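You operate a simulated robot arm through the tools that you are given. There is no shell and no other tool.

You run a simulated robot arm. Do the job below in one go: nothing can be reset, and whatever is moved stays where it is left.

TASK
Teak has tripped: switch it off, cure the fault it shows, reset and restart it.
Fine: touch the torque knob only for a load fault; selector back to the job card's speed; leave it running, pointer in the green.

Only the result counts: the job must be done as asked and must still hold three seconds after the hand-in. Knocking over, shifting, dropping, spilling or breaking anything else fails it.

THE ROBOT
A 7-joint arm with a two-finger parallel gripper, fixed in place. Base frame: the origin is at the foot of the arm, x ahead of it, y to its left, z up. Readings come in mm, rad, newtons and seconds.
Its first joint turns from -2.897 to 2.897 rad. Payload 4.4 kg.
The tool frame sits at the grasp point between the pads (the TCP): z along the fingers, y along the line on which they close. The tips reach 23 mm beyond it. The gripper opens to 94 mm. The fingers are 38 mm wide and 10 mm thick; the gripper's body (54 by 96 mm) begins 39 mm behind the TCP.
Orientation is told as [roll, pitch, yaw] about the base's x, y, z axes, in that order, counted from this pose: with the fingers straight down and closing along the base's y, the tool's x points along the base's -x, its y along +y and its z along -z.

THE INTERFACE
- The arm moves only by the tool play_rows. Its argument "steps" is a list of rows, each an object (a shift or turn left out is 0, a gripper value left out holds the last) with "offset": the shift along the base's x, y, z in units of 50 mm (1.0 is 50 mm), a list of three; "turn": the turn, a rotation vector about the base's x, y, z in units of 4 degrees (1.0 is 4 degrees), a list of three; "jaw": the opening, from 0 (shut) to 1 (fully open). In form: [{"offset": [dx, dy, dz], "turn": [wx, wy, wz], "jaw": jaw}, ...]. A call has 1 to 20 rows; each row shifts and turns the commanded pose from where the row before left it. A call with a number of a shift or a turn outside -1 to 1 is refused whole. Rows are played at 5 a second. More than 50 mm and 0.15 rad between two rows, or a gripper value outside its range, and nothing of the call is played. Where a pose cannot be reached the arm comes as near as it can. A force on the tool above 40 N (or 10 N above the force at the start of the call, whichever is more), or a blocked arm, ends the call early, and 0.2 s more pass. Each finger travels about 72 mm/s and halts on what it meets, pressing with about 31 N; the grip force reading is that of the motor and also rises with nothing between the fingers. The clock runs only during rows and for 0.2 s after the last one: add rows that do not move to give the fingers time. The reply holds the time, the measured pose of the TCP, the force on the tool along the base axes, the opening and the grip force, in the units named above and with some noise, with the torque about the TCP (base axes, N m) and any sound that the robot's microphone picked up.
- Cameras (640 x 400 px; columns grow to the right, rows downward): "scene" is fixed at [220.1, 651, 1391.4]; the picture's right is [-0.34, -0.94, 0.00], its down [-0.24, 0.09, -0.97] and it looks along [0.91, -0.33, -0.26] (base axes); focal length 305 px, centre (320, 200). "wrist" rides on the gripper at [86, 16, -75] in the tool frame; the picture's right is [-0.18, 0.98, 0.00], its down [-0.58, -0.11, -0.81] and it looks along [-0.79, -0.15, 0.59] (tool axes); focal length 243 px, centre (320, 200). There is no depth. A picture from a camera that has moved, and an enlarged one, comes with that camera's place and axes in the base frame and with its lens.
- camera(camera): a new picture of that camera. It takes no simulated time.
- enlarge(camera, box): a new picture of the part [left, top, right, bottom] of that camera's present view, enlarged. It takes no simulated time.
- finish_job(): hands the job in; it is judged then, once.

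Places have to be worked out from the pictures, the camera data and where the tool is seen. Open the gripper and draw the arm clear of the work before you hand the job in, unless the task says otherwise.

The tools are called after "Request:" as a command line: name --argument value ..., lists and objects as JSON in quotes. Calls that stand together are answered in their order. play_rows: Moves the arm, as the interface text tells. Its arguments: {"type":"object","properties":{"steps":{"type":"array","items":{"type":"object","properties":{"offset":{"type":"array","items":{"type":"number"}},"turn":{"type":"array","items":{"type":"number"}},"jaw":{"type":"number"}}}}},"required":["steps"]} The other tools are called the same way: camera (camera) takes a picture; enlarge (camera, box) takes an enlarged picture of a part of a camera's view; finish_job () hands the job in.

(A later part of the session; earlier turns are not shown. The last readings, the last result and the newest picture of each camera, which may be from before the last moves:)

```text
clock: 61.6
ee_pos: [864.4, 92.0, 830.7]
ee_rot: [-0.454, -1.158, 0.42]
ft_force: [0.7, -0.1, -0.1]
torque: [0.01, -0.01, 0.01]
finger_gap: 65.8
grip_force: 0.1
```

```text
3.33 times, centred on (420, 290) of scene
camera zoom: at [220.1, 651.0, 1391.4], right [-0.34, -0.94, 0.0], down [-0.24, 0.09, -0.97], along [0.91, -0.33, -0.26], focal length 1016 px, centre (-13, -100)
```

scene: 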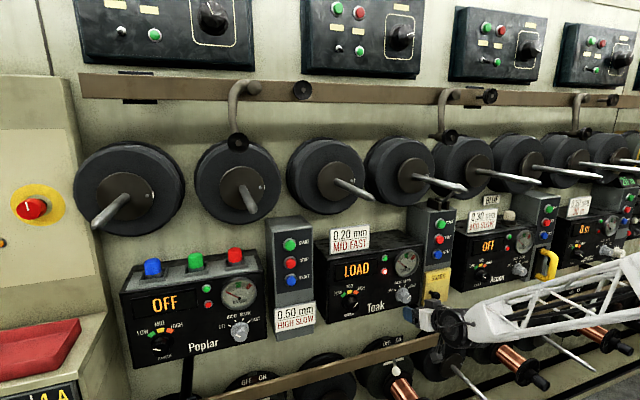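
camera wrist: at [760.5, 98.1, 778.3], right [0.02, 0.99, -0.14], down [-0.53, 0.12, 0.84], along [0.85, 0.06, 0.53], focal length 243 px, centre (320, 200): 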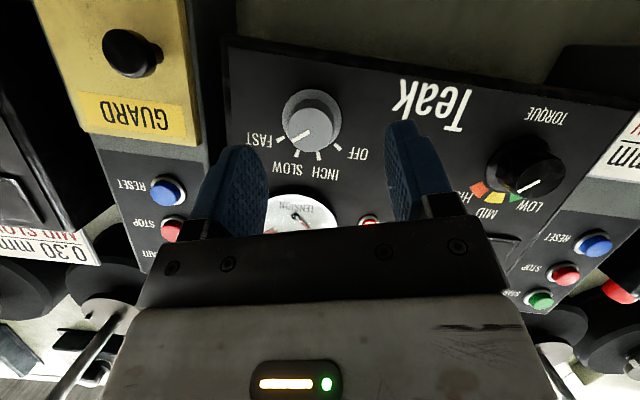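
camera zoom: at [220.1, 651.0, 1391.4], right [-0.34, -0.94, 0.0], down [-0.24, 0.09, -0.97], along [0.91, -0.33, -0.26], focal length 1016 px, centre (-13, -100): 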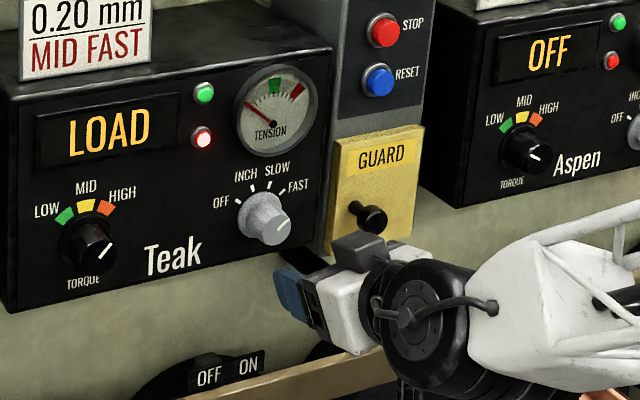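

The tick marks give the face at x≈962 and the knob axis at (y≈95, z≈831), with FAST and OFF about ±50° from vertical. I advance with the jaws straddling the knob to TCP x≈927, and check before closing.

Request:
play_rows --steps '[{"offset": [0.3, 0.06, 0]}, {"offset": [0.3, 0, 0]}, {"offset": [0.2, 0, 0]}, {}]'

Request:
camera --camera "wrist"

```text
clock: 62.6
ee_pos: [904.5, 96.2, 828.3]
ee_rot: [-0.454, -1.156, 0.417]
ft_force: [0.1, 0.8, 0.9]
torque: [0.0, 0.01, -0.02]
finger_gap: 65.9
grip_force: 0.1
```

```text
taken
camera wrist: at [803.9, 103.0, 773.5], right [0.07, 1.0, 0.0], down [-0.54, 0.04, 0.84], along [0.84, -0.06, 0.54], focal length 243 px, centre (320, 200)
```

wrist: 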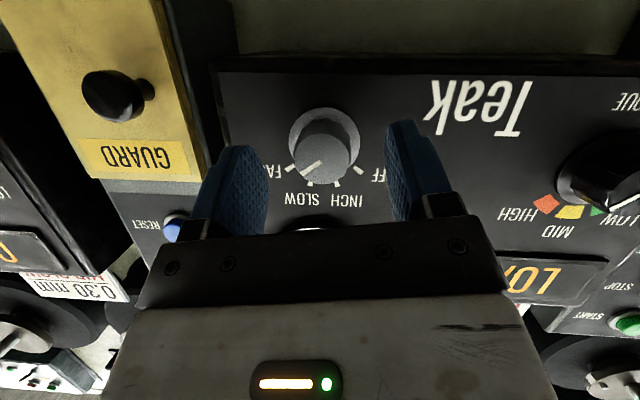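

The knob is centred between the pads. I advance the last ~22 mm and close on it.

Request:
play_rows --steps '[{"offset": [0.15, 0, 0.03]}, {"offset": [0.15, 0, 0.02]}, {"offset": [0.15, 0, 0]}, {}]'

Request:
camera --camera "wrist"

```text
clock: 63.6
ee_pos: [926.0, 95.9, 832.8]
ee_rot: [-0.456, -1.159, 0.419]
ft_force: [0.5, 0.4, 0.3]
torque: [-0.02, -0.01, -0.04]
finger_gap: 65.6
grip_force: 0.0
```

```text
taken
camera wrist: at [825.6, 102.8, 777.1], right [0.07, 1.0, -0.01], down [-0.54, 0.04, 0.84], along [0.84, -0.06, 0.54], focal length 243 px, centre (320, 200)
```

wrist: 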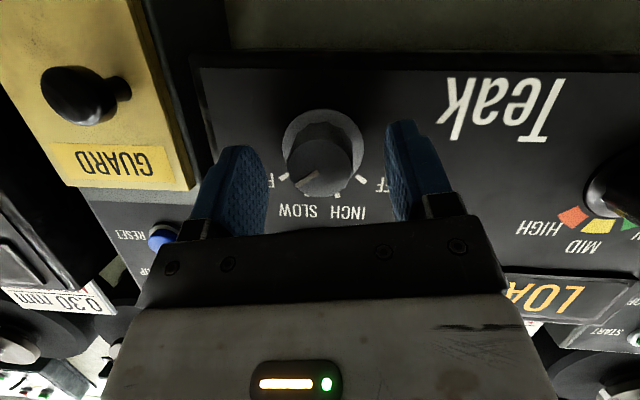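

No contact and well centred. Now I close the jaws on the selector.

Request:
play_rows --steps '[{"jaw": 0.5}, {"jaw": 0.3}, {"jaw": 0.0}, {}, {}]'

Request:
camera --camera "wrist"

```text
clock: 64.8
ee_pos: [926.6, 95.5, 834.0]
ee_rot: [-0.453, -1.156, 0.417]
ft_force: [-3.5, -31.0, 4.3]
torque: [-0.01, -0.05, -0.46]
finger_gap: 37.7
grip_force: 45.1
```

```text
taken
camera wrist: at [825.6, 101.9, 777.3], right [0.07, 1.0, 0.0], down [-0.54, 0.04, 0.84], along [0.84, -0.06, 0.54], focal length 243 px, centre (320, 200)
```

wrist: 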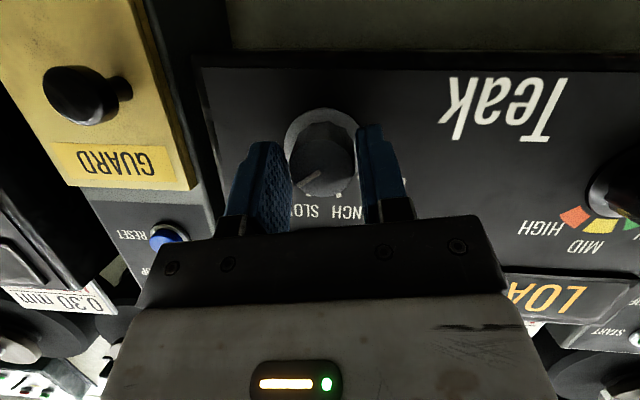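

Only one finger carries load (−31 N in y), so the knob sits a little to the −y side. I shift the hand about 1.5 mm toward −y to balance the grip.

Request:
play_rows --steps '[{"offset": [0, -0.015, 0]}, {"offset": [0, -0.015, 0]}, {}]'

```text
clock: 65.6
ee_pos: [926.4, 95.1, 832.9]
ee_rot: [-0.455, -1.158, 0.421]
ft_force: [26.0, 10.0, 1.4]
torque: [-0.01, -0.05, -0.06]
finger_gap: 37.4
grip_force: 45.3
```

Both fingers are loaded now, with some axial force (26 N). I make a tiny x adjustment to see which way relieves it before turning.

Request:
play_rows --steps '[{"offset": [0.01, 0, 0]}, {}]'

```text
clock: 66.2
ee_pos: [926.7, 95.1, 833.0]
ee_rot: [-0.456, -1.158, 0.421]
ft_force: [-18.2, 24.9, 19.6]
torque: [0.04, -0.35, 0.85]
finger_gap: 37.6
grip_force: 44.8
```

The contact is stiff (sub-millimetre changes swing the force), so I nudge back 0.2 mm and start turning in small steps toward OFF (negative about x).

Request:
play_rows --steps '[{"offset": [-0.004, 0, 0]}, {"turn": [-0.5, 0, 0]}, {"turn": [-0.5, 0, 0]}, {"turn": [-0.5, 0, 0]}, {"turn": [-0.5, 0, 0]}, {"turn": [-0.5, 0, 0]}, {"turn": [-0.5, 0, 0]}]'

Request:
camera --camera "wrist"

```text
clock: 67.4
ee_pos: [926.8, 94.4, 830.1]
ee_rot: [-0.727, -1.085, 0.665]
ft_force: [11.7, 10.8, -6.6]
torque: [-0.04, 0.1, 0.52]
finger_gap: 37.1
grip_force: 45.2
stopped in row 6: the force on the tool passed its limit at 47 N (the readings are from after the stop); the commanded pose is now the measured one
```

```text
taken
camera wrist: at [825.5, 93.4, 775.3], right [0.07, 0.99, -0.14], down [-0.54, 0.16, 0.83], along [0.84, 0.02, 0.54], focal length 243 px, centre (320, 200)
```

wrist: 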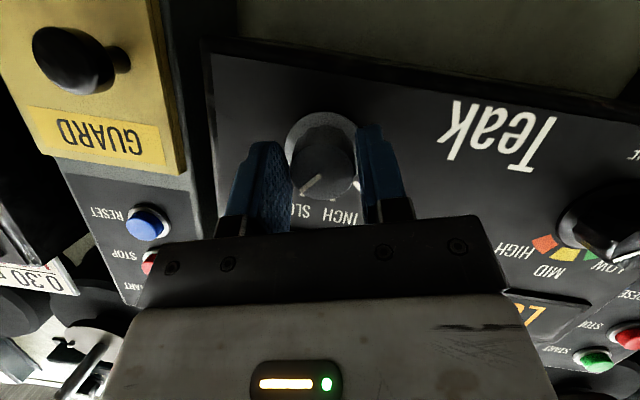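

The knob is following (about 10–15° so far) and the stop re-centred the hand near the knob axis (94.4, 830.1). I continue turning in small steps.

Request:
play_rows --steps '[{"turn": [-0.5, 0, 0]}, {"turn": [-0.5, 0, 0]}, {"turn": [-0.5, 0, 0]}, {"turn": [-0.5, 0, 0]}, {"turn": [-0.5, 0, 0]}, {"turn": [-0.5, 0, 0]}, {"turn": [-0.5, 0, 0]}, {"turn": [-0.5, 0, 0]}]'

Request:
camera --camera "wrist"

```text
clock: 68.8
ee_pos: [926.5, 94.7, 830.7]
ee_rot: [-0.994, -0.942, 0.893]
ft_force: [23.7, 1.1, -9.9]
torque: [-0.02, 0.27, -0.31]
finger_gap: 37.1
grip_force: 44.8
stopped in row 6: the force on the tool passed its limit at 42 N (the readings are from after the stop); the commanded pose is now the measured one
```

```text
taken
camera wrist: at [825.4, 82.3, 776.6], right [0.07, 0.94, -0.34], down [-0.54, 0.32, 0.78], along [0.84, 0.13, 0.52], focal length 243 px, centre (320, 200)
```

wrist: 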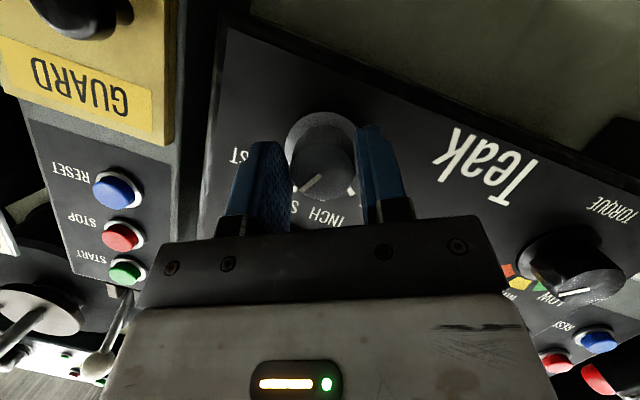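

Request:
enlarge --camera "wrist" --box '[250, 100, 410, 240]'

Request:
enlarge --camera "scene" --box '[340, 240, 460, 330]'

```text
2.86 times, centred on (330, 170) of wrist
camera zoom: at [825.4, 82.3, 776.6], right [0.07, 0.94, -0.34], down [-0.54, 0.32, 0.78], along [0.84, 0.13, 0.52], focal length 693 px, centre (291, 286)
```

zoom: 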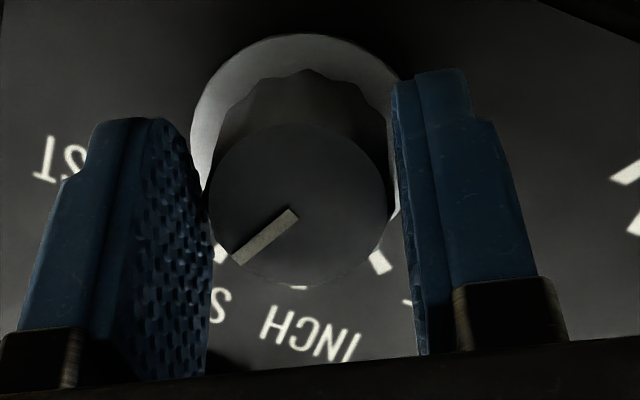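

```text
4.44 times, centred on (400, 285) of scene
camera zoom: at [220.1, 651.0, 1391.4], right [-0.34, -0.94, 0.0], down [-0.24, 0.09, -0.97], along [0.91, -0.33, -0.26], focal length 1355 px, centre (-36, -178)
```

zoom: 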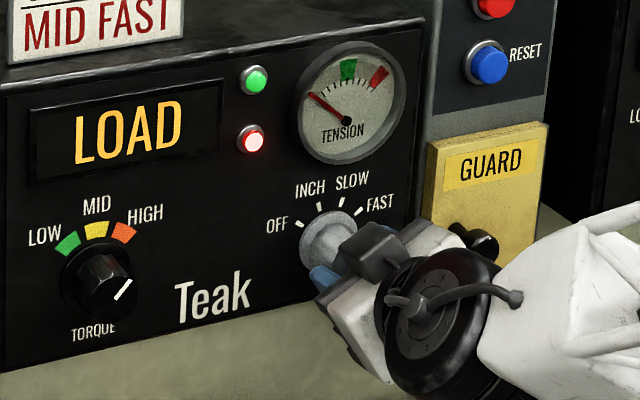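

The knob is turning with the jaws (about 20° so far, heading toward SLOW). I continue in further small steps.

Request:
play_rows --steps '[{"turn": [-0.6, 0, 0]}, {"turn": [-0.6, 0, 0]}, {"turn": [-0.6, 0, 0]}, {"turn": [-0.6, 0, 0]}, {"turn": [-0.6, 0, 0]}, {"turn": [-0.6, 0, 0]}, {"turn": [-0.6, 0, 0]}, {"turn": [-0.6, 0, 0]}, {"turn": [-0.6, 0, 0]}, {"turn": [-0.6, 0, 0]}]'

```text
clock: 71.0
ee_pos: [925.9, 94.6, 831.9]
ee_rot: [-1.296, -0.598, 1.107]
ft_force: [25.4, -0.8, -10.2]
torque: [-0.01, 0.43, -0.31]
finger_gap: 37.1
grip_force: 44.9
stopped in row 10: the force on the tool passed its limit at 46 N (the readings are from after the stop); the commanded pose is now the measured one
```

Turned about 43° so far (jaw angle −53°). Continuing.

Request:
play_rows --steps '[{"turn": [-0.6, 0, 0]}, {"turn": [-0.6, 0, 0]}, {"turn": [-0.6, 0, 0]}, {"turn": [-0.6, 0, 0]}, {"turn": [-0.6, 0, 0]}, {"turn": [-0.6, 0, 0]}, {"turn": [-0.6, 0, 0]}, {"turn": [-0.6, 0, 0]}, {"turn": [-0.6, 0, 0]}, {"turn": [-0.6, 0, 0]}]'

Request:
enlarge --camera "wrist" --box '[250, 100, 410, 240]'

```text
clock: 73.0
ee_pos: [926.9, 94.7, 831.6]
ee_rot: [-1.464, -0.264, 1.179]
ft_force: [-18.7, -5.2, 6.4]
torque: [-0.02, -0.56, 0.06]
finger_gap: 37.4
grip_force: 45.0
stopped in row 10: the force on the tool passed its limit at 42 N (the readings are from after the stop); the commanded pose is now the measured one
```

```text
2.86 times, centred on (330, 170) of wrist
camera zoom: at [825.4, 47.6, 801.0], right [0.07, 0.44, -0.9], down [-0.54, 0.77, 0.34], along [0.84, 0.46, 0.29], focal length 693 px, centre (291, 286)
```

zoom: 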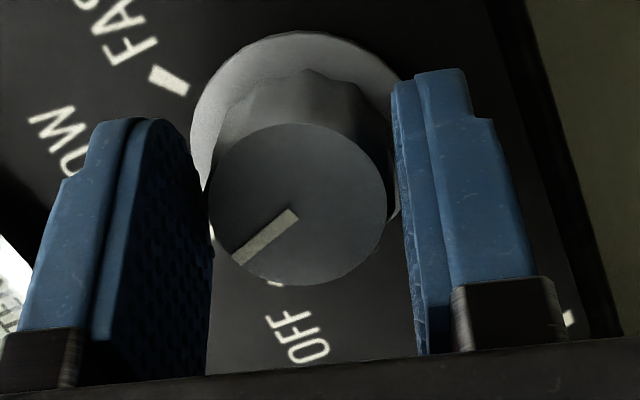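

The pointer stays fixed relative to the jaws, so the knob turns rigidly with them; about 36° remain to OFF. Continuing.

Request:
play_rows --steps '[{"turn": [-0.6, 0, 0]}, {"turn": [-0.6, 0, 0]}, {"turn": [-0.6, 0, 0]}, {"turn": [-0.6, 0, 0]}, {"turn": [-0.6, 0, 0]}, {"turn": [-0.6, 0, 0]}, {"turn": [-0.6, 0, 0]}, {"turn": [-0.6, 0, 0]}, {"turn": [-0.6, 0, 0]}, {"turn": [-0.6, 0, 0]}]'

Request:
enlarge --camera "scene" --box '[320, 230, 440, 320]'

```text
clock: 73.4
ee_pos: [926.2, 94.2, 831.5]
ee_rot: [-1.48, -0.232, 1.181]
ft_force: [-22.8, -0.4, 8.5]
torque: [0.04, -0.48, -0.19]
finger_gap: 37.2
grip_force: 44.5
stopped in row 1: the force on the tool passed its limit at 42 N (the readings are from after the stop); the commanded pose is now the measured one
```

```text
4.44 times, centred on (380, 275) of scene
camera zoom: at [220.1, 651.0, 1391.4], right [-0.34, -0.94, 0.0], down [-0.24, 0.09, -0.97], along [0.91, -0.33, -0.26], focal length 1355 px, centre (53, -133)
```

zoom: 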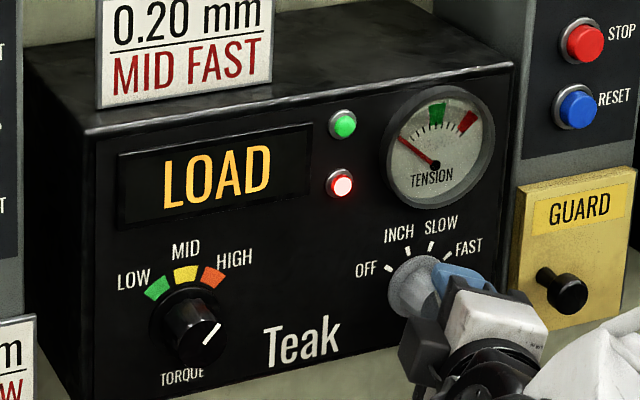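

The axial force is now −23 N (pushing slightly into the knob), so I ease back 0.25 mm and continue turning.

Request:
play_rows --steps '[{"offset": [-0.005, 0, 0]}, {}]'

Request:
play_rows --steps '[{"turn": [-0.6, 0, 0]}, {"turn": [-0.6, 0, 0]}, {"turn": [-0.6, 0, 0]}, {"turn": [-0.6, 0, 0]}, {"turn": [-0.6, 0, 0]}, {"turn": [-0.6, 0, 0]}, {"turn": [-0.6, 0, 0]}, {"turn": [-0.6, 0, 0]}]'

```text
clock: 74.0
ee_pos: [926.3, 94.2, 832.5]
ee_rot: [-1.476, -0.233, 1.181]
ft_force: [20.8, 6.0, -4.3]
torque: [0.02, 0.19, -0.27]
finger_gap: 37.2
grip_force: 45.2
```

```text
clock: 75.7
ee_pos: [927.0, 95.2, 832.3]
ee_rot: [-1.591, 0.049, 1.193]
ft_force: [-19.2, 5.3, 7.1]
torque: [0.01, -0.01, -0.07]
finger_gap: 37.0
grip_force: 44.8
stopped in row 8: the force on the tool passed its limit at 42 N (the readings are from after the stop); the commanded pose is now the measured one
```

Jaw angle is now about −93° (≈83° turned). I ease back axially, turn the last portion, and look.

Request:
play_rows --steps '[{"offset": [-0.0025, 0, 0]}, {"turn": [-0.6, 0, 0]}, {"turn": [-0.6, 0, 0]}, {"turn": [-0.6, 0, 0]}, {"turn": [-0.6, 0, 0]}, {"turn": [-0.6, 0, 0]}]'

Request:
enlarge --camera "wrist" --box '[250, 100, 410, 240]'

Request:
enlarge --camera "scene" --box '[320, 230, 440, 320]'

```text
clock: 77.1
ee_pos: [926.9, 94.5, 832.5]
ee_rot: [-1.671, 0.243, 1.183]
ft_force: [23.8, 13.6, -8.4]
torque: [-0.01, -0.05, -0.69]
finger_gap: 37.0
grip_force: 44.9
```

```text
2.86 times, centred on (330, 170) of wrist
camera zoom: at [825.4, 38.4, 830.0], right [0.07, -0.09, -0.99], down [-0.54, 0.84, -0.11], along [0.84, 0.54, 0.01], focal length 693 px, centre (291, 286)
```

zoom: 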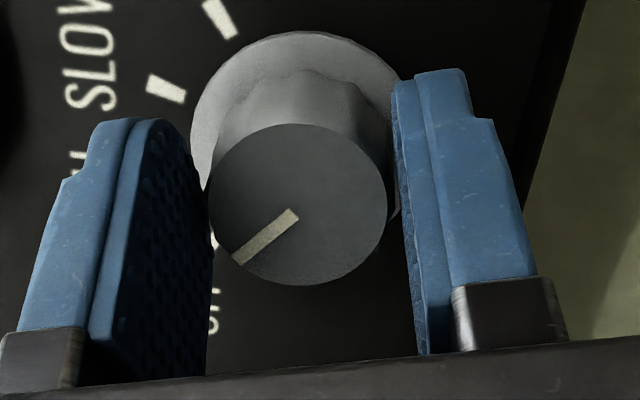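

```text
4.44 times, centred on (380, 275) of scene
camera zoom: at [220.1, 651.0, 1391.4], right [-0.34, -0.94, 0.0], down [-0.24, 0.09, -0.97], along [0.91, -0.33, -0.26], focal length 1355 px, centre (53, -133)
```

zoom: 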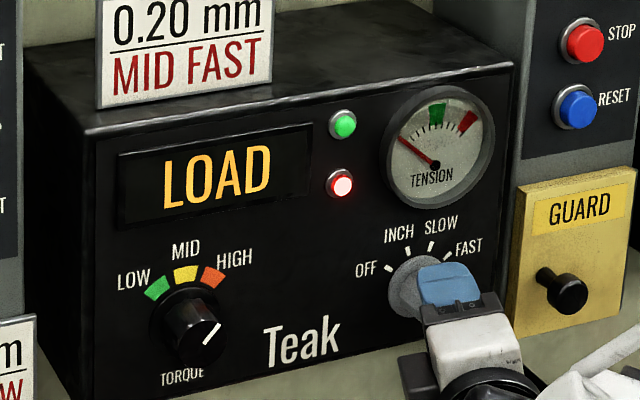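

About 95° turned; roughly 5–6° remain to OFF. I add that last bit.

Request:
play_rows --steps '[{"offset": [0.0025, 0, 0], "turn": [-0.5, 0, 0]}, {"turn": [-0.5, 0, 0]}, {"turn": [-0.5, 0, 0]}, {}]'

Request:
enlarge --camera "wrist" --box '[250, 100, 410, 240]'

Request:
enlarge --camera "scene" --box '[320, 230, 440, 320]'

```text
clock: 78.1
ee_pos: [926.8, 93.2, 832.9]
ee_rot: [-1.714, 0.341, 1.168]
ft_force: [-10.2, -2.1, 12.6]
torque: [0.98, -0.61, -0.71]
finger_gap: 37.3
grip_force: 44.9
```

```text
2.86 times, centred on (330, 170) of wrist
camera zoom: at [825.1, 38.4, 835.9], right [0.07, -0.19, -0.98], down [-0.53, 0.82, -0.2], along [0.84, 0.54, -0.05], focal length 693 px, centre (291, 286)
```

zoom: 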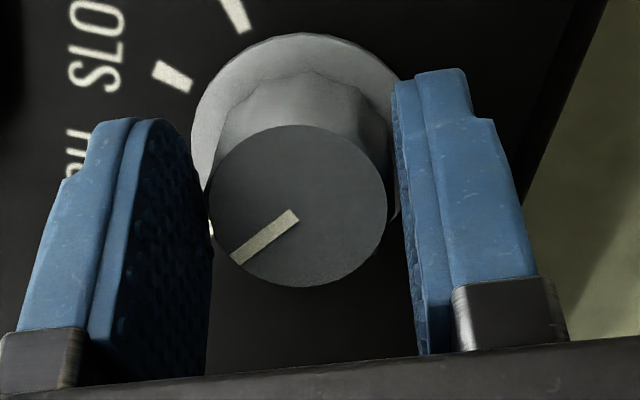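

```text
4.44 times, centred on (380, 275) of scene
camera zoom: at [220.1, 651.0, 1391.4], right [-0.34, -0.94, 0.0], down [-0.24, 0.09, -0.97], along [0.91, -0.33, -0.26], focal length 1355 px, centre (53, -133)
```

zoom: 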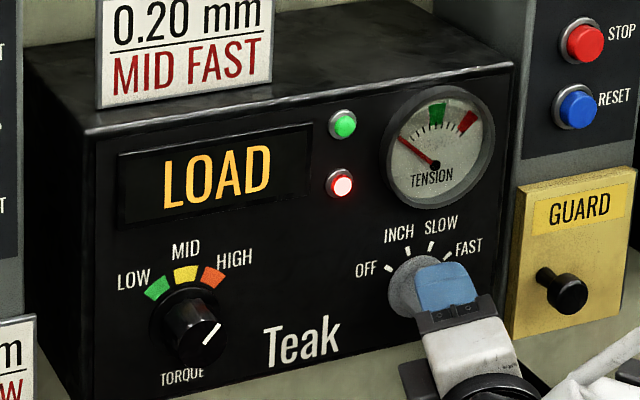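

A torque of ~1 N·m about x has appeared, meaning the selector is against its end stop at OFF. I open the jaws and check the pointer.

Request:
play_rows --steps '[{"jaw": 0.55}, {"jaw": 0.7}, {}]'

Request:
enlarge --camera "wrist" --box '[230, 80, 430, 240]'

```text
clock: 78.9
ee_pos: [925.6, 93.5, 832.3]
ee_rot: [-1.713, 0.34, 1.168]
ft_force: [-0.1, 0.0, 0.2]
torque: [0.04, 0.01, 0.0]
finger_gap: 65.7
grip_force: 0.1
```

```text
2.50 times, centred on (330, 160) of wrist
camera zoom: at [825.3, 38.7, 835.3], right [0.07, -0.19, -0.98], down [-0.54, 0.82, -0.2], along [0.84, 0.54, -0.05], focal length 606 px, centre (295, 300)
```

zoom: 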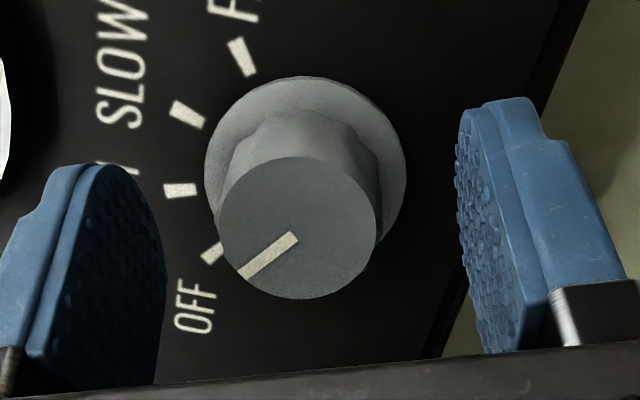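

The selector is at OFF. I back straight out, then move across to the torque knob (≈(283, 845) in y, z) while rolling back +50° about x, staying at x≈862.

Request:
play_rows --steps '[{"offset": [-0.4, 0, 0]}, {"offset": [-0.5, 0, 0]}, {"offset": [-0.4, 0, 0]}, {"offset": [0, 0.3, 0.02], "turn": [1, 0, 0]}, {"offset": [0, 0.3, 0.02], "turn": [1, 0, 0]}, {"offset": [0, 0.3, 0.02], "turn": [1, 0, 0]}, {"offset": [0, 0.3, 0.02], "turn": [1, 0, 0]}, {"offset": [0, 0.3, 0.02], "turn": [1, 0, 0]}, {"offset": [0, 0.3, 0.02], "turn": [1, 0, 0]}, {"offset": [0, 0.3, 0.02], "turn": [1, 0, 0]}, {"offset": [0, 0.3, 0.02], "turn": [1, 0, 0]}, {"offset": [0, 0.3, 0.02], "turn": [1, 0, 0]}, {"offset": [0, 0.3, 0.02], "turn": [1, 0, 0]}, {"offset": [0, 0.4, 0.03], "turn": [1, 0, 0]}, {"offset": [0, 0.4, 0.03], "turn": [1, 0, 0]}, {}]'

Request:
camera --camera "wrist"

Request:
camera --camera "scene"

```text
clock: 82.3
ee_pos: [859.1, 283.3, 845.0]
ee_rot: [-1.385, -0.436, 1.152]
ft_force: [0.2, -0.5, -0.2]
torque: [-0.01, 0.0, -0.02]
finger_gap: 65.8
grip_force: 0.1
```

```text
taken
camera wrist: at [758.4, 243.0, 806.2], right [0.07, 0.6, -0.8], down [-0.53, 0.7, 0.48], along [0.84, 0.39, 0.37], focal length 243 px, centre (320, 200)
```

wrist: 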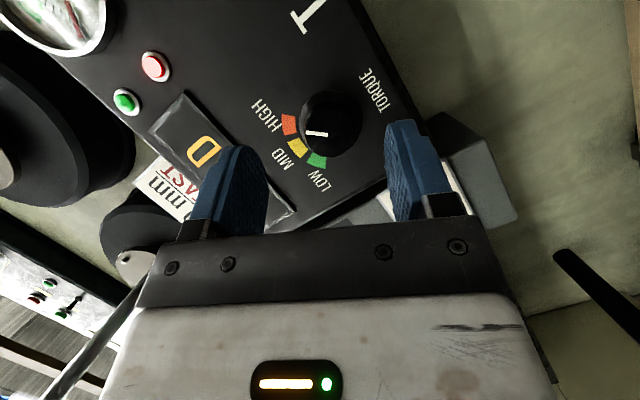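

```text
taken
```

scene: 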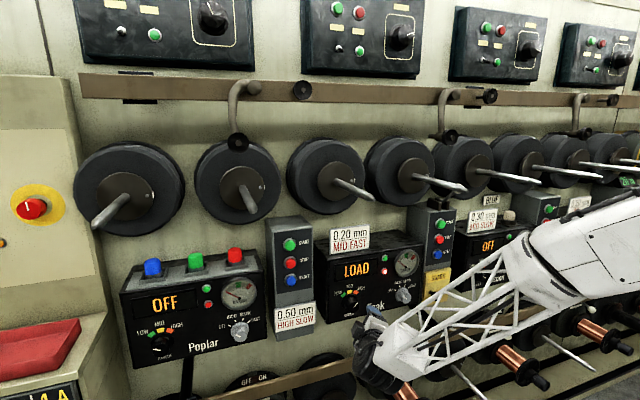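

The selector reads OFF while the display still says LOAD, as expected before the cure and reset. I zoom in on the torque knob from here to refine its position and pointer.

Request:
enlarge --camera "wrist" --box '[230, 60, 410, 190]'

Request:
enlarge --camera "scene" --box '[320, 250, 420, 325]'

```text
3.08 times, centred on (320, 125) of wrist
camera zoom: at [758.4, 243.0, 806.2], right [0.07, 0.6, -0.8], down [-0.53, 0.7, 0.48], along [0.84, 0.39, 0.37], focal length 746 px, centre (320, 431)
```

zoom: 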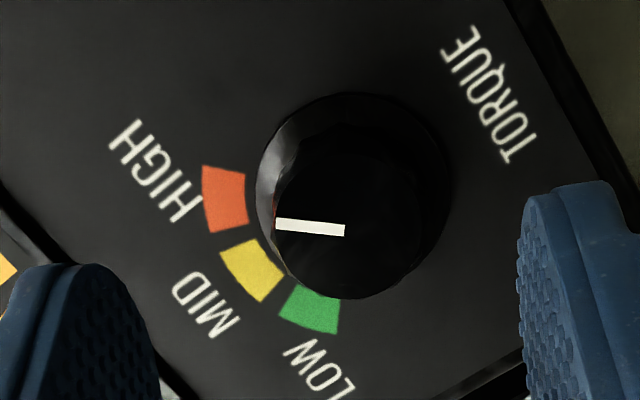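

```text
5.33 times, centred on (370, 288) of scene
camera zoom: at [220.1, 651.0, 1391.4], right [-0.34, -0.94, 0.0], down [-0.24, 0.09, -0.97], along [0.91, -0.33, -0.26], focal length 1626 px, centre (53, -267)
```

zoom: 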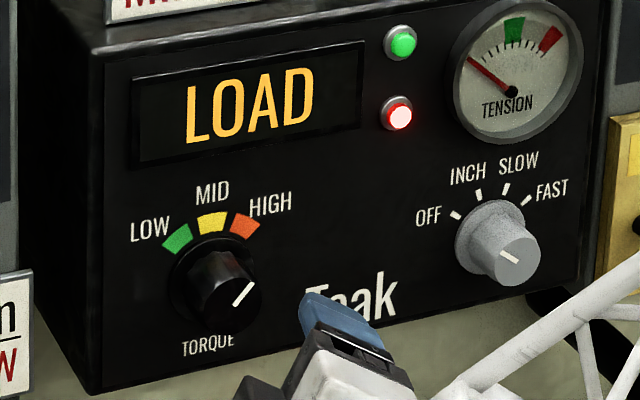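

The torque knob axis comes out at about (y 284.3, z 845.2) with its pointer ~42° to the right of vertical (HIGH), and MID straight up. I roll +24° for a good starting angle, align, and advance to straddle the knob.

Request:
play_rows --steps '[{"turn": [1, 0, 0]}, {"turn": [1, 0, 0]}, {"turn": [1, 0, 0]}, {"turn": [1, 0, 0]}, {"turn": [1, 0, 0]}, {"turn": [1, 0, 0]}, {"offset": [0.3, 0.02, 0]}, {"offset": [0.3, 0, 0]}, {"offset": [0.2, 0, 0]}, {}]'

Request:
camera --camera "wrist"

```text
clock: 84.5
ee_pos: [900.8, 283.4, 845.4]
ee_rot: [-1.144, -0.806, 1.01]
ft_force: [-0.3, 0.4, -0.7]
torque: [-0.01, -0.01, 0.01]
finger_gap: 65.8
grip_force: 0.0
```

```text
taken
camera wrist: at [799.7, 263.3, 792.4], right [0.07, 0.87, -0.49], down [-0.54, 0.44, 0.72], along [0.84, 0.21, 0.5], focal length 243 px, centre (320, 200)
```

wrist: 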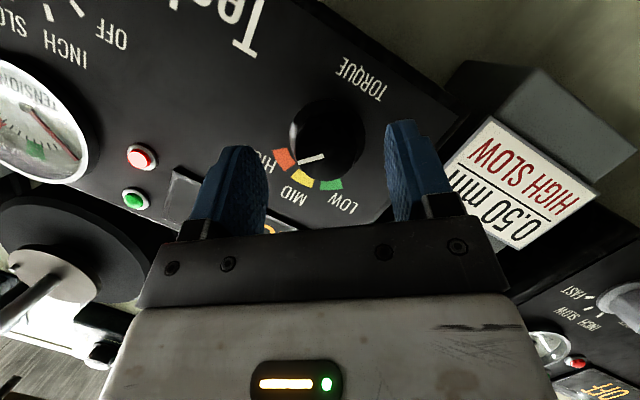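

The knob is centred and the neighbouring card is ~50 mm clear of the finger. I advance to x≈926 and close gently.

Request:
play_rows --steps '[{"offset": [0.2, 0.01, 0]}, {"offset": [0.2, 0, 0]}, {"offset": [0.1, 0, 0]}, {"jaw": 0.5}, {"jaw": 0.3}, {"jaw": 0.0}, {}, {}]'

Request:
enlarge --camera "wrist" --box '[230, 80, 430, 240]'

```text
clock: 86.3
ee_pos: [926.4, 284.6, 845.2]
ee_rot: [-1.146, -0.806, 1.008]
ft_force: [8.1, 2.6, -3.4]
torque: [0.04, 0.0, 0.12]
finger_gap: 41.2
grip_force: 44.9
```

```text
2.50 times, centred on (330, 160) of wrist
camera zoom: at [825.5, 264.1, 793.2], right [0.07, 0.87, -0.49], down [-0.54, 0.44, 0.72], along [0.84, 0.21, 0.5], focal length 606 px, centre (295, 300)
```

zoom: 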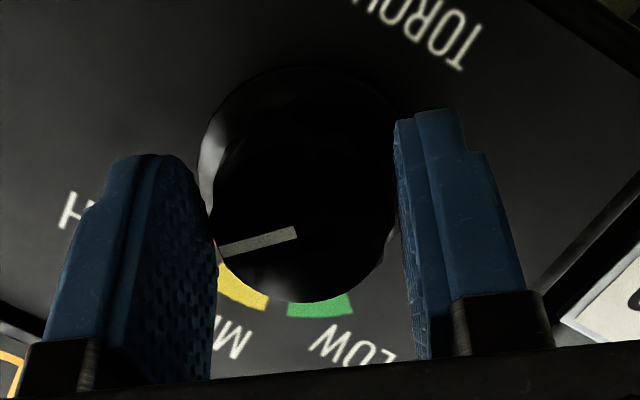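

A well-centred grip (gap 41 mm, small net force). I turn toward MID: first 24°.

Request:
play_rows --steps '[{"turn": [-0.6, 0, 0]}, {"turn": [-0.6, 0, 0]}, {"turn": [-0.6, 0, 0]}, {"turn": [-0.6, 0, 0]}, {"turn": [-0.6, 0, 0]}, {"turn": [-0.6, 0, 0]}, {"turn": [-0.6, 0, 0]}, {"turn": [-0.6, 0, 0]}, {"turn": [-0.6, 0, 0]}, {"turn": [-0.6, 0, 0]}]'

Request:
enlarge --camera "wrist" --box '[230, 80, 430, 240]'

Request:
enlarge --camera "scene" --box '[320, 240, 420, 315]'

```text
clock: 88.5
ee_pos: [925.6, 284.6, 845.0]
ee_rot: [-1.388, -0.437, 1.151]
ft_force: [9.3, 4.9, 9.3]
torque: [0.0, -0.34, -0.14]
finger_gap: 41.2
grip_force: 44.5
```

```text
2.50 times, centred on (330, 160) of wrist
camera zoom: at [825.4, 245.0, 806.0], right [0.07, 0.6, -0.8], down [-0.54, 0.7, 0.48], along [0.84, 0.39, 0.37], focal length 606 px, centre (295, 300)
```

zoom: 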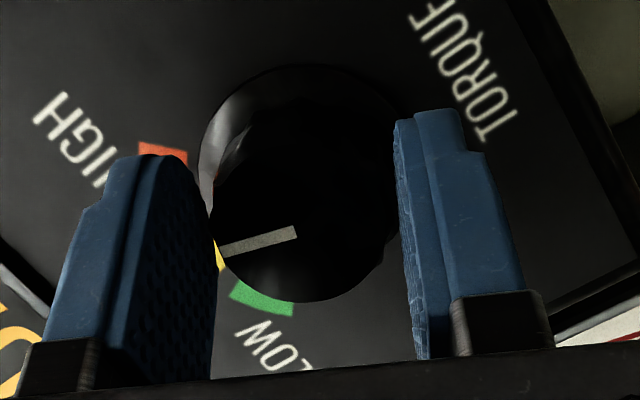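

```text
5.33 times, centred on (370, 278) of scene
camera zoom: at [220.1, 651.0, 1391.4], right [-0.34, -0.94, 0.0], down [-0.24, 0.09, -0.97], along [0.91, -0.33, -0.26], focal length 1626 px, centre (53, -213)
```

zoom: 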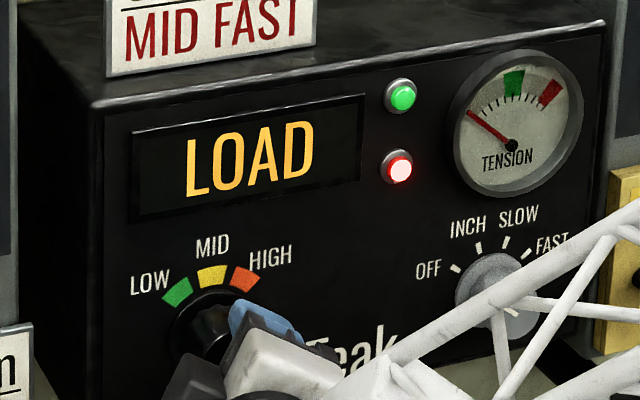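

Turned cleanly 24°. I continue another ~17° and then measure the pointer angle.

Request:
play_rows --steps '[{"turn": [-0.6, 0, 0]}, {"turn": [-0.6, 0, 0]}, {"turn": [-0.6, 0, 0]}, {"turn": [-0.6, 0, 0]}, {"turn": [-0.6, 0, 0]}, {"turn": [-0.6, 0, 0]}, {"turn": [-0.6, 0, 0]}, {}]'

Request:
enlarge --camera "wrist" --box '[230, 80, 430, 240]'

Request:
enlarge --camera "scene" --box '[320, 240, 420, 315]'

```text
clock: 90.3
ee_pos: [926.3, 285.3, 844.1]
ee_rot: [-1.506, -0.163, 1.189]
ft_force: [-18.5, -1.9, 22.6]
torque: [-0.01, -0.43, -0.75]
finger_gap: 41.3
grip_force: 44.9
```

```text
2.50 times, centred on (330, 160) of wrist
camera zoom: at [825.3, 235.5, 819.2], right [0.07, 0.34, -0.94], down [-0.54, 0.81, 0.25], along [0.84, 0.48, 0.24], focal length 606 px, centre (295, 300)
```

zoom: 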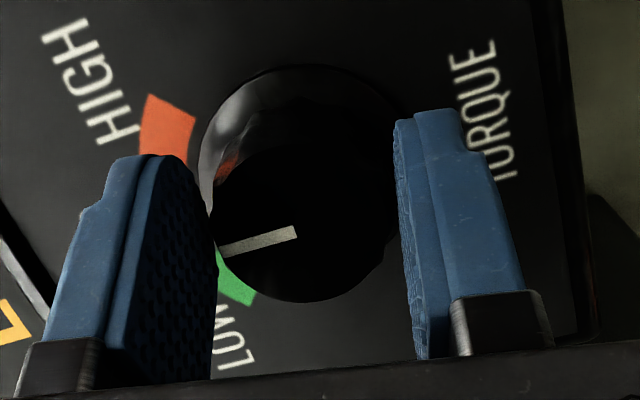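

```text
5.33 times, centred on (370, 278) of scene
camera zoom: at [220.1, 651.0, 1391.4], right [-0.34, -0.94, 0.0], down [-0.24, 0.09, -0.97], along [0.91, -0.33, -0.26], focal length 1626 px, centre (53, -213)
```

zoom: 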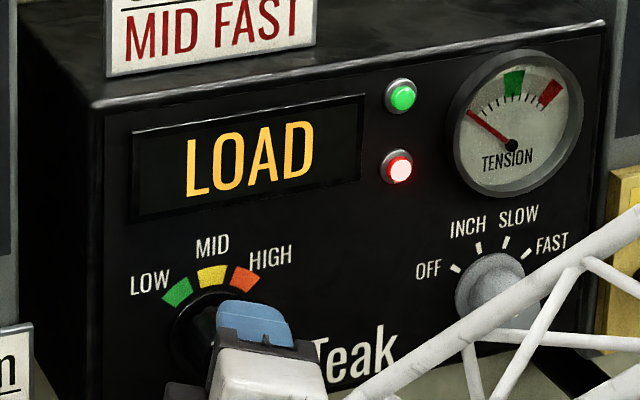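

The pointer measures about 4° right of vertical. I turn that last ~4.5° and ease the small contact forces.

Request:
play_rows --steps '[{"offset": [-0.003, 0, 0.003]}, {"turn": [-0.55, 0, 0]}, {"turn": [-0.55, 0, 0]}, {}]'

Request:
enlarge --camera "wrist" --box '[230, 80, 430, 240]'

```text
clock: 91.3
ee_pos: [925.6, 284.2, 844.9]
ee_rot: [-1.533, -0.095, 1.19]
ft_force: [0.4, -8.8, 14.9]
torque: [0.01, -0.62, 0.0]
finger_gap: 41.1
grip_force: 45.1
```

```text
2.50 times, centred on (330, 160) of wrist
camera zoom: at [825.3, 233.8, 823.1], right [0.07, 0.27, -0.96], down [-0.53, 0.82, 0.19], along [0.84, 0.5, 0.2], focal length 606 px, centre (295, 300)
```

zoom: 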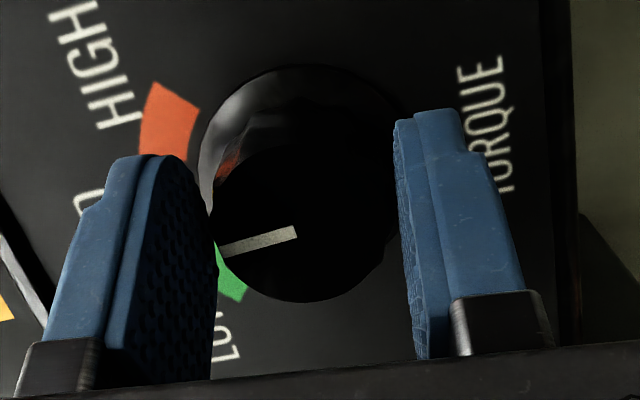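

Now release and verify the pointer sits at MID.

Request:
play_rows --steps '[{"jaw": 0.55}, {"jaw": 0.7}, {}, {"offset": [-0.4, 0, 0]}, {"offset": [-0.5, 0, 0]}, {"offset": [-0.4, 0, 0]}, {}]'

Request:
enlarge --camera "wrist" --box '[220, 50, 420, 200]'

Request:
enlarge --camera "scene" --box '[310, 240, 430, 330]'

```text
clock: 92.9
ee_pos: [863.7, 283.1, 847.3]
ee_rot: [-1.533, -0.094, 1.192]
ft_force: [-0.5, 0.6, 0.4]
torque: [0.01, 0.0, 0.04]
finger_gap: 65.7
grip_force: 0.0
```

```text
2.67 times, centred on (320, 125) of wrist
camera zoom: at [762.6, 232.6, 825.0], right [0.07, 0.27, -0.96], down [-0.54, 0.82, 0.19], along [0.84, 0.5, 0.2], focal length 647 px, centre (320, 400)
```

zoom: 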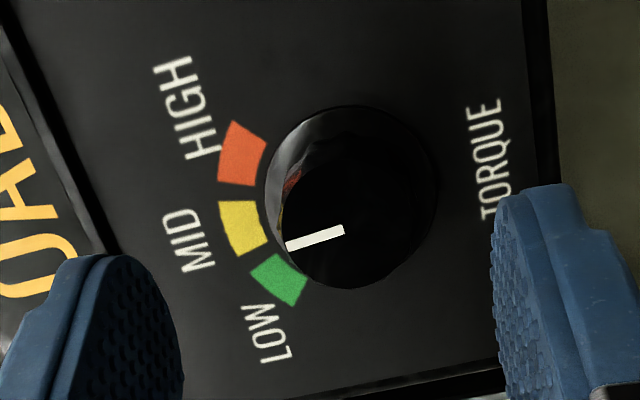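

```text
4.44 times, centred on (370, 285) of scene
camera zoom: at [220.1, 651.0, 1391.4], right [-0.34, -0.94, 0.0], down [-0.24, 0.09, -0.97], along [0.91, -0.33, -0.26], focal length 1355 px, centre (98, -178)
```

zoom: 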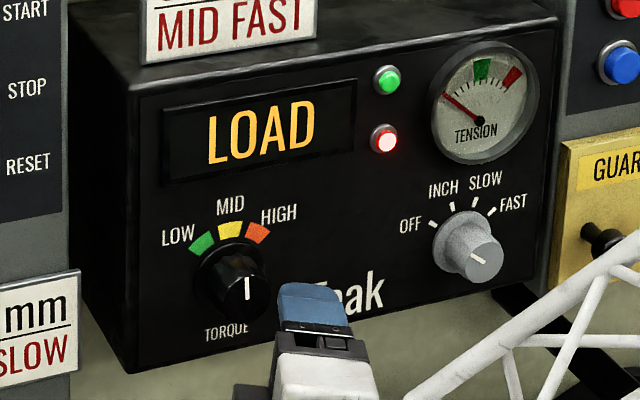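

Torque is now at MID and the selector at OFF. Next is RESET on Teak's own pod (right side); I place it around (988, −60, 942). I close the jaws and move across at x≈862 for a closer look.

Request:
play_rows --steps '[{"offset": [0, -0.35, 0.19], "jaw": 0.3}, {"offset": [0, -0.7, 0.19], "jaw": 0.0}, {"offset": [0, -0.7, 0.19]}, {"offset": [0, -0.7, 0.19]}, {"offset": [0, -0.7, 0.19]}, {"offset": [0, -0.7, 0.19]}, {"offset": [0, -0.7, 0.19]}, {"offset": [0, -0.7, 0.19]}, {"offset": [0, -0.7, 0.19]}, {"offset": [0, -0.7, 0.19]}, {"offset": [0, -0.35, 0]}, {}]'

Request:
camera --camera "wrist"

Request:
camera --camera "scene"

```text
clock: 95.5
ee_pos: [860.4, -65.5, 941.4]
ee_rot: [-1.534, -0.094, 1.189]
ft_force: [0.1, -0.6, -0.2]
torque: [0.01, 0.02, 0.0]
finger_gap: 0.1
grip_force: 31.2
```

```text
taken
camera wrist: at [759.6, -117.2, 920.1], right [0.07, 0.27, -0.96], down [-0.54, 0.82, 0.19], along [0.84, 0.5, 0.2], focal length 243 px, centre (320, 200)
```

wrist: 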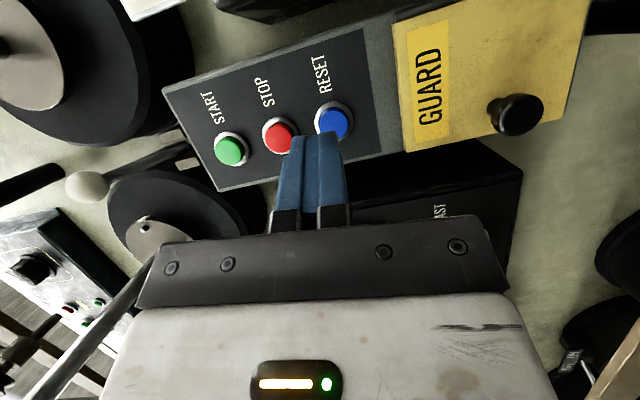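

```text
taken
```

scene: 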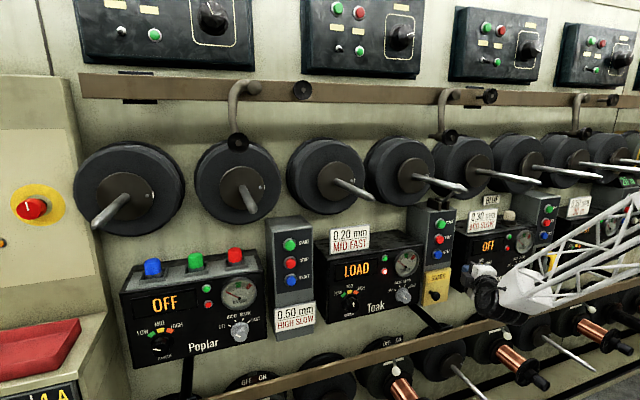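

An excellent view of Teak's START/STOP/RESET pod. I zoom both cameras to triangulate the buttons precisely.

Request:
enlarge --camera "wrist" --box '[190, 70, 390, 195]'

Request:
enlarge --camera "scene" --box '[400, 200, 480, 260]'

Request:
enlarge --camera "scene" --box '[320, 230, 440, 320]'

```text
3.20 times, centred on (290, 132) of wrist
camera zoom: at [759.6, -117.2, 920.1], right [0.07, 0.27, -0.96], down [-0.54, 0.82, 0.19], along [0.84, 0.5, 0.2], focal length 776 px, centre (416, 416)
```

zoom: 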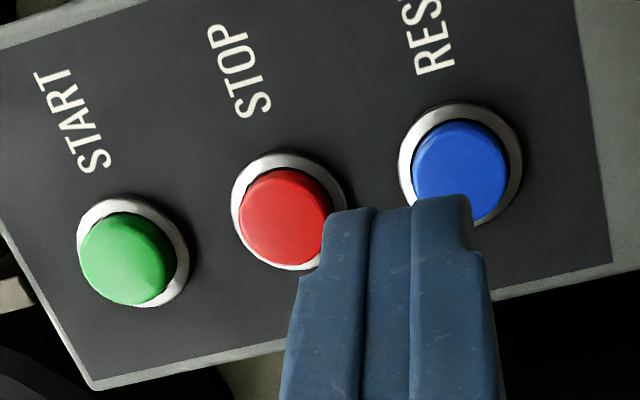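

```text
6.67 times, centred on (440, 230) of scene
camera zoom: at [220.1, 651.0, 1391.4], right [-0.34, -0.94, 0.0], down [-0.24, 0.09, -0.97], along [0.91, -0.33, -0.26], focal length 2032 px, centre (-480, 0)
```

zoom: 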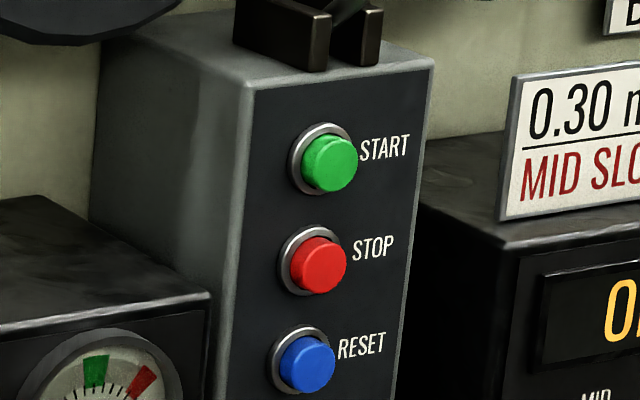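

```text
4.44 times, centred on (380, 275) of scene
camera zoom: at [220.1, 651.0, 1391.4], right [-0.34, -0.94, 0.0], down [-0.24, 0.09, -0.97], along [0.91, -0.33, -0.26], focal length 1355 px, centre (53, -133)
```

zoom: 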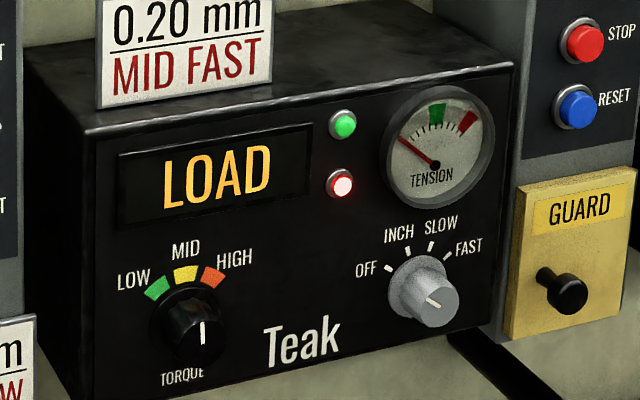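

Triangulation agrees well: RESET (987, −61, 939), STOP (985, −60, 994), START (985, −60, 1047). I approach RESET with the closed fingertips to TCP x≈950 (leading corner ~8 mm short of the button).

Request:
play_rows --steps '[{"offset": [0.5, 0, -0.05]}, {"offset": [0.5, 0, 0]}, {"offset": [0.4, 0, 0]}, {"offset": [0.3, 0, 0]}, {}]'

Request:
camera --camera "wrist"

Request:
enlarge --camera "scene" --box '[400, 200, 500, 290]'

```text
clock: 96.7
ee_pos: [946.1, -65.2, 936.5]
ee_rot: [-1.534, -0.094, 1.192]
ft_force: [-1.3, 0.3, -0.6]
torque: [0.0, -0.01, 0.0]
finger_gap: 0.0
grip_force: 31.3
```

```text
taken
camera wrist: at [844.5, -116.3, 915.2], right [0.07, 0.27, -0.96], down [-0.54, 0.82, 0.19], along [0.84, 0.5, 0.2], focal length 243 px, centre (320, 200)
```

wrist: 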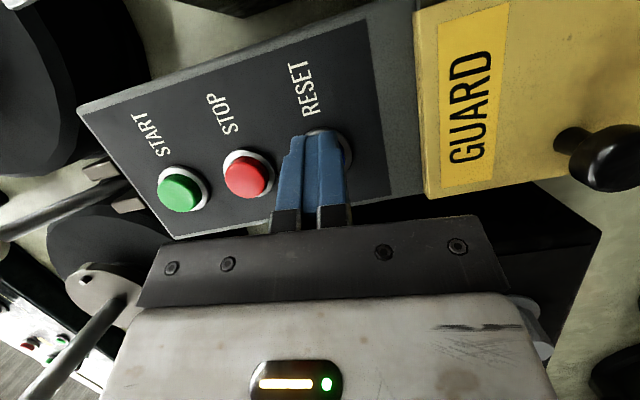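

```text
4.44 times, centred on (450, 245) of scene
camera zoom: at [220.1, 651.0, 1391.4], right [-0.34, -0.94, 0.0], down [-0.24, 0.09, -0.97], along [0.91, -0.33, -0.26], focal length 1355 px, centre (-258, 0)
```

zoom: 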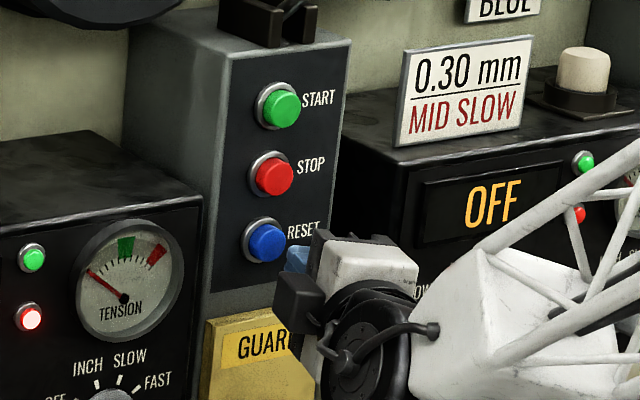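

Request:
enlarge --camera "wrist" --box '[250, 100, 390, 230]'

Request:
enlarge --camera "scene" --box '[440, 235, 500, 280]'

```text
3.08 times, centred on (320, 165) of wrist
camera zoom: at [844.5, -116.3, 915.2], right [0.07, 0.27, -0.96], down [-0.54, 0.82, 0.19], along [0.84, 0.5, 0.2], focal length 746 px, centre (320, 308)
```

zoom: 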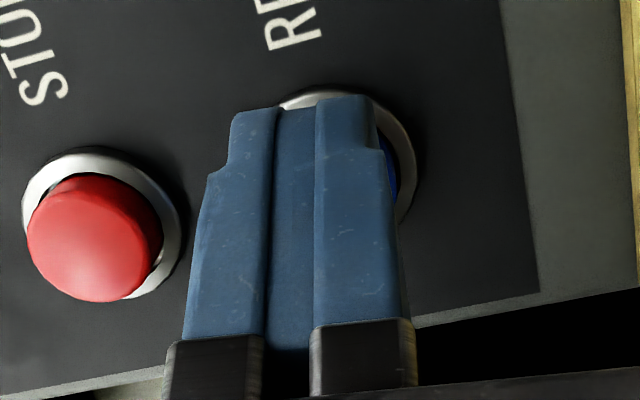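

```text
8.89 times, centred on (470, 258) of scene
camera zoom: at [220.1, 651.0, 1391.4], right [-0.34, -0.94, 0.0], down [-0.24, 0.09, -0.97], along [0.91, -0.33, -0.26], focal length 2710 px, centre (-1013, -311)
```

zoom: 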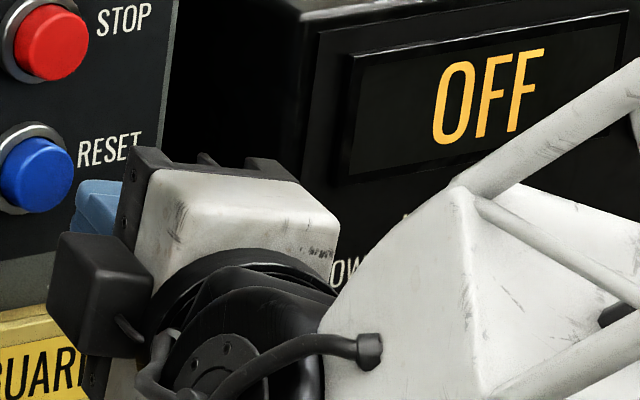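

Prediction matches the picture: the tip lines up with RESET (about 2 mm high). I lower 1.5 mm and press forward in small increments, watching the force.

Request:
play_rows --steps '[{"offset": [0.1, 0.03, -0.03]}, {"offset": [0.1, 0.03, 0]}, {"offset": [0.06, 0, 0]}, {"offset": [0.06, 0, 0]}]'

```text
clock: 97.7
ee_pos: [961.9, -62.9, 934.5]
ee_rot: [-1.534, -0.095, 1.191]
ft_force: [-2.9, -1.3, 0.9]
torque: [-0.05, 0.02, -0.06]
finger_gap: 0.0
grip_force: 31.3
heard: click
```

A click was heard with only ~3 N. I check the display before doing anything else.

Request:
enlarge --camera "scene" --box '[320, 200, 480, 320]'

```text
3.33 times, centred on (400, 260) of scene
camera zoom: at [220.1, 651.0, 1391.4], right [-0.34, -0.94, 0.0], down [-0.24, 0.09, -0.97], along [0.91, -0.33, -0.26], focal length 1016 px, centre (53, 0)
```

zoom: 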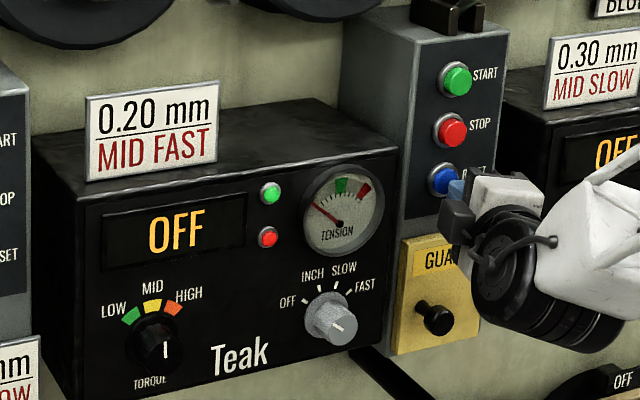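

RESET worked: the display now reads OFF and the red lamp is out. I back off, open the jaws, and return to the selector with the jaw angle set for turning OFF→FAST.

Request:
play_rows --steps '[{"offset": [-0.4, 0, 0]}, {"offset": [-0.5, 0, 0]}, {"offset": [-0.5, 0, 0]}, {"offset": [-0.6, 0, 0]}, {"offset": [0, 0.45, -0.293], "turn": [-0.93, 0, 0]}, {"offset": [0, 0.45, -0.293], "turn": [-0.93, 0, 0]}, {"offset": [0, 0.45, -0.293], "turn": [-0.93, 0, 0]}, {"offset": [0, 0.45, -0.293], "turn": [-0.93, 0, 0], "jaw": 0.3}, {"offset": [0, 0.45, -0.293], "turn": [-0.93, 0, 0], "jaw": 0.7}, {"offset": [0, 0.45, -0.293], "turn": [-0.93, 0, 0]}, {"offset": [0, 0.45, -0.293], "turn": [-0.93, 0, 0]}, {}]'

Request:
camera --camera "wrist"

```text
clock: 100.3
ee_pos: [864.3, 95.6, 833.9]
ee_rot: [-1.707, 0.329, 1.172]
ft_force: [-0.3, -0.1, 0.4]
torque: [0.03, 0.01, -0.02]
finger_gap: 65.9
grip_force: 0.0
```

```text
taken
camera wrist: at [763.3, 40.4, 836.8], right [0.07, -0.18, -0.98], down [-0.54, 0.82, -0.19], along [0.84, 0.54, -0.04], focal length 243 px, centre (320, 200)
```

wrist: 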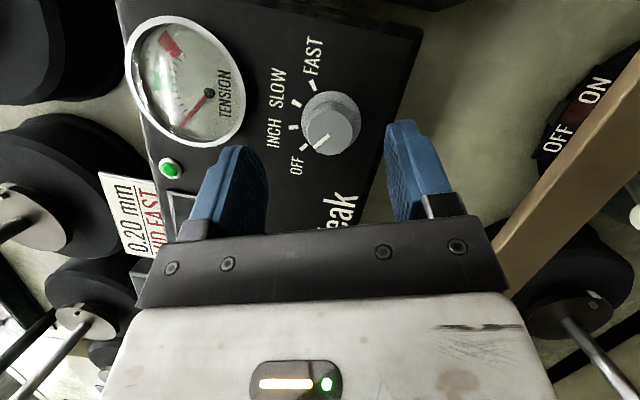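

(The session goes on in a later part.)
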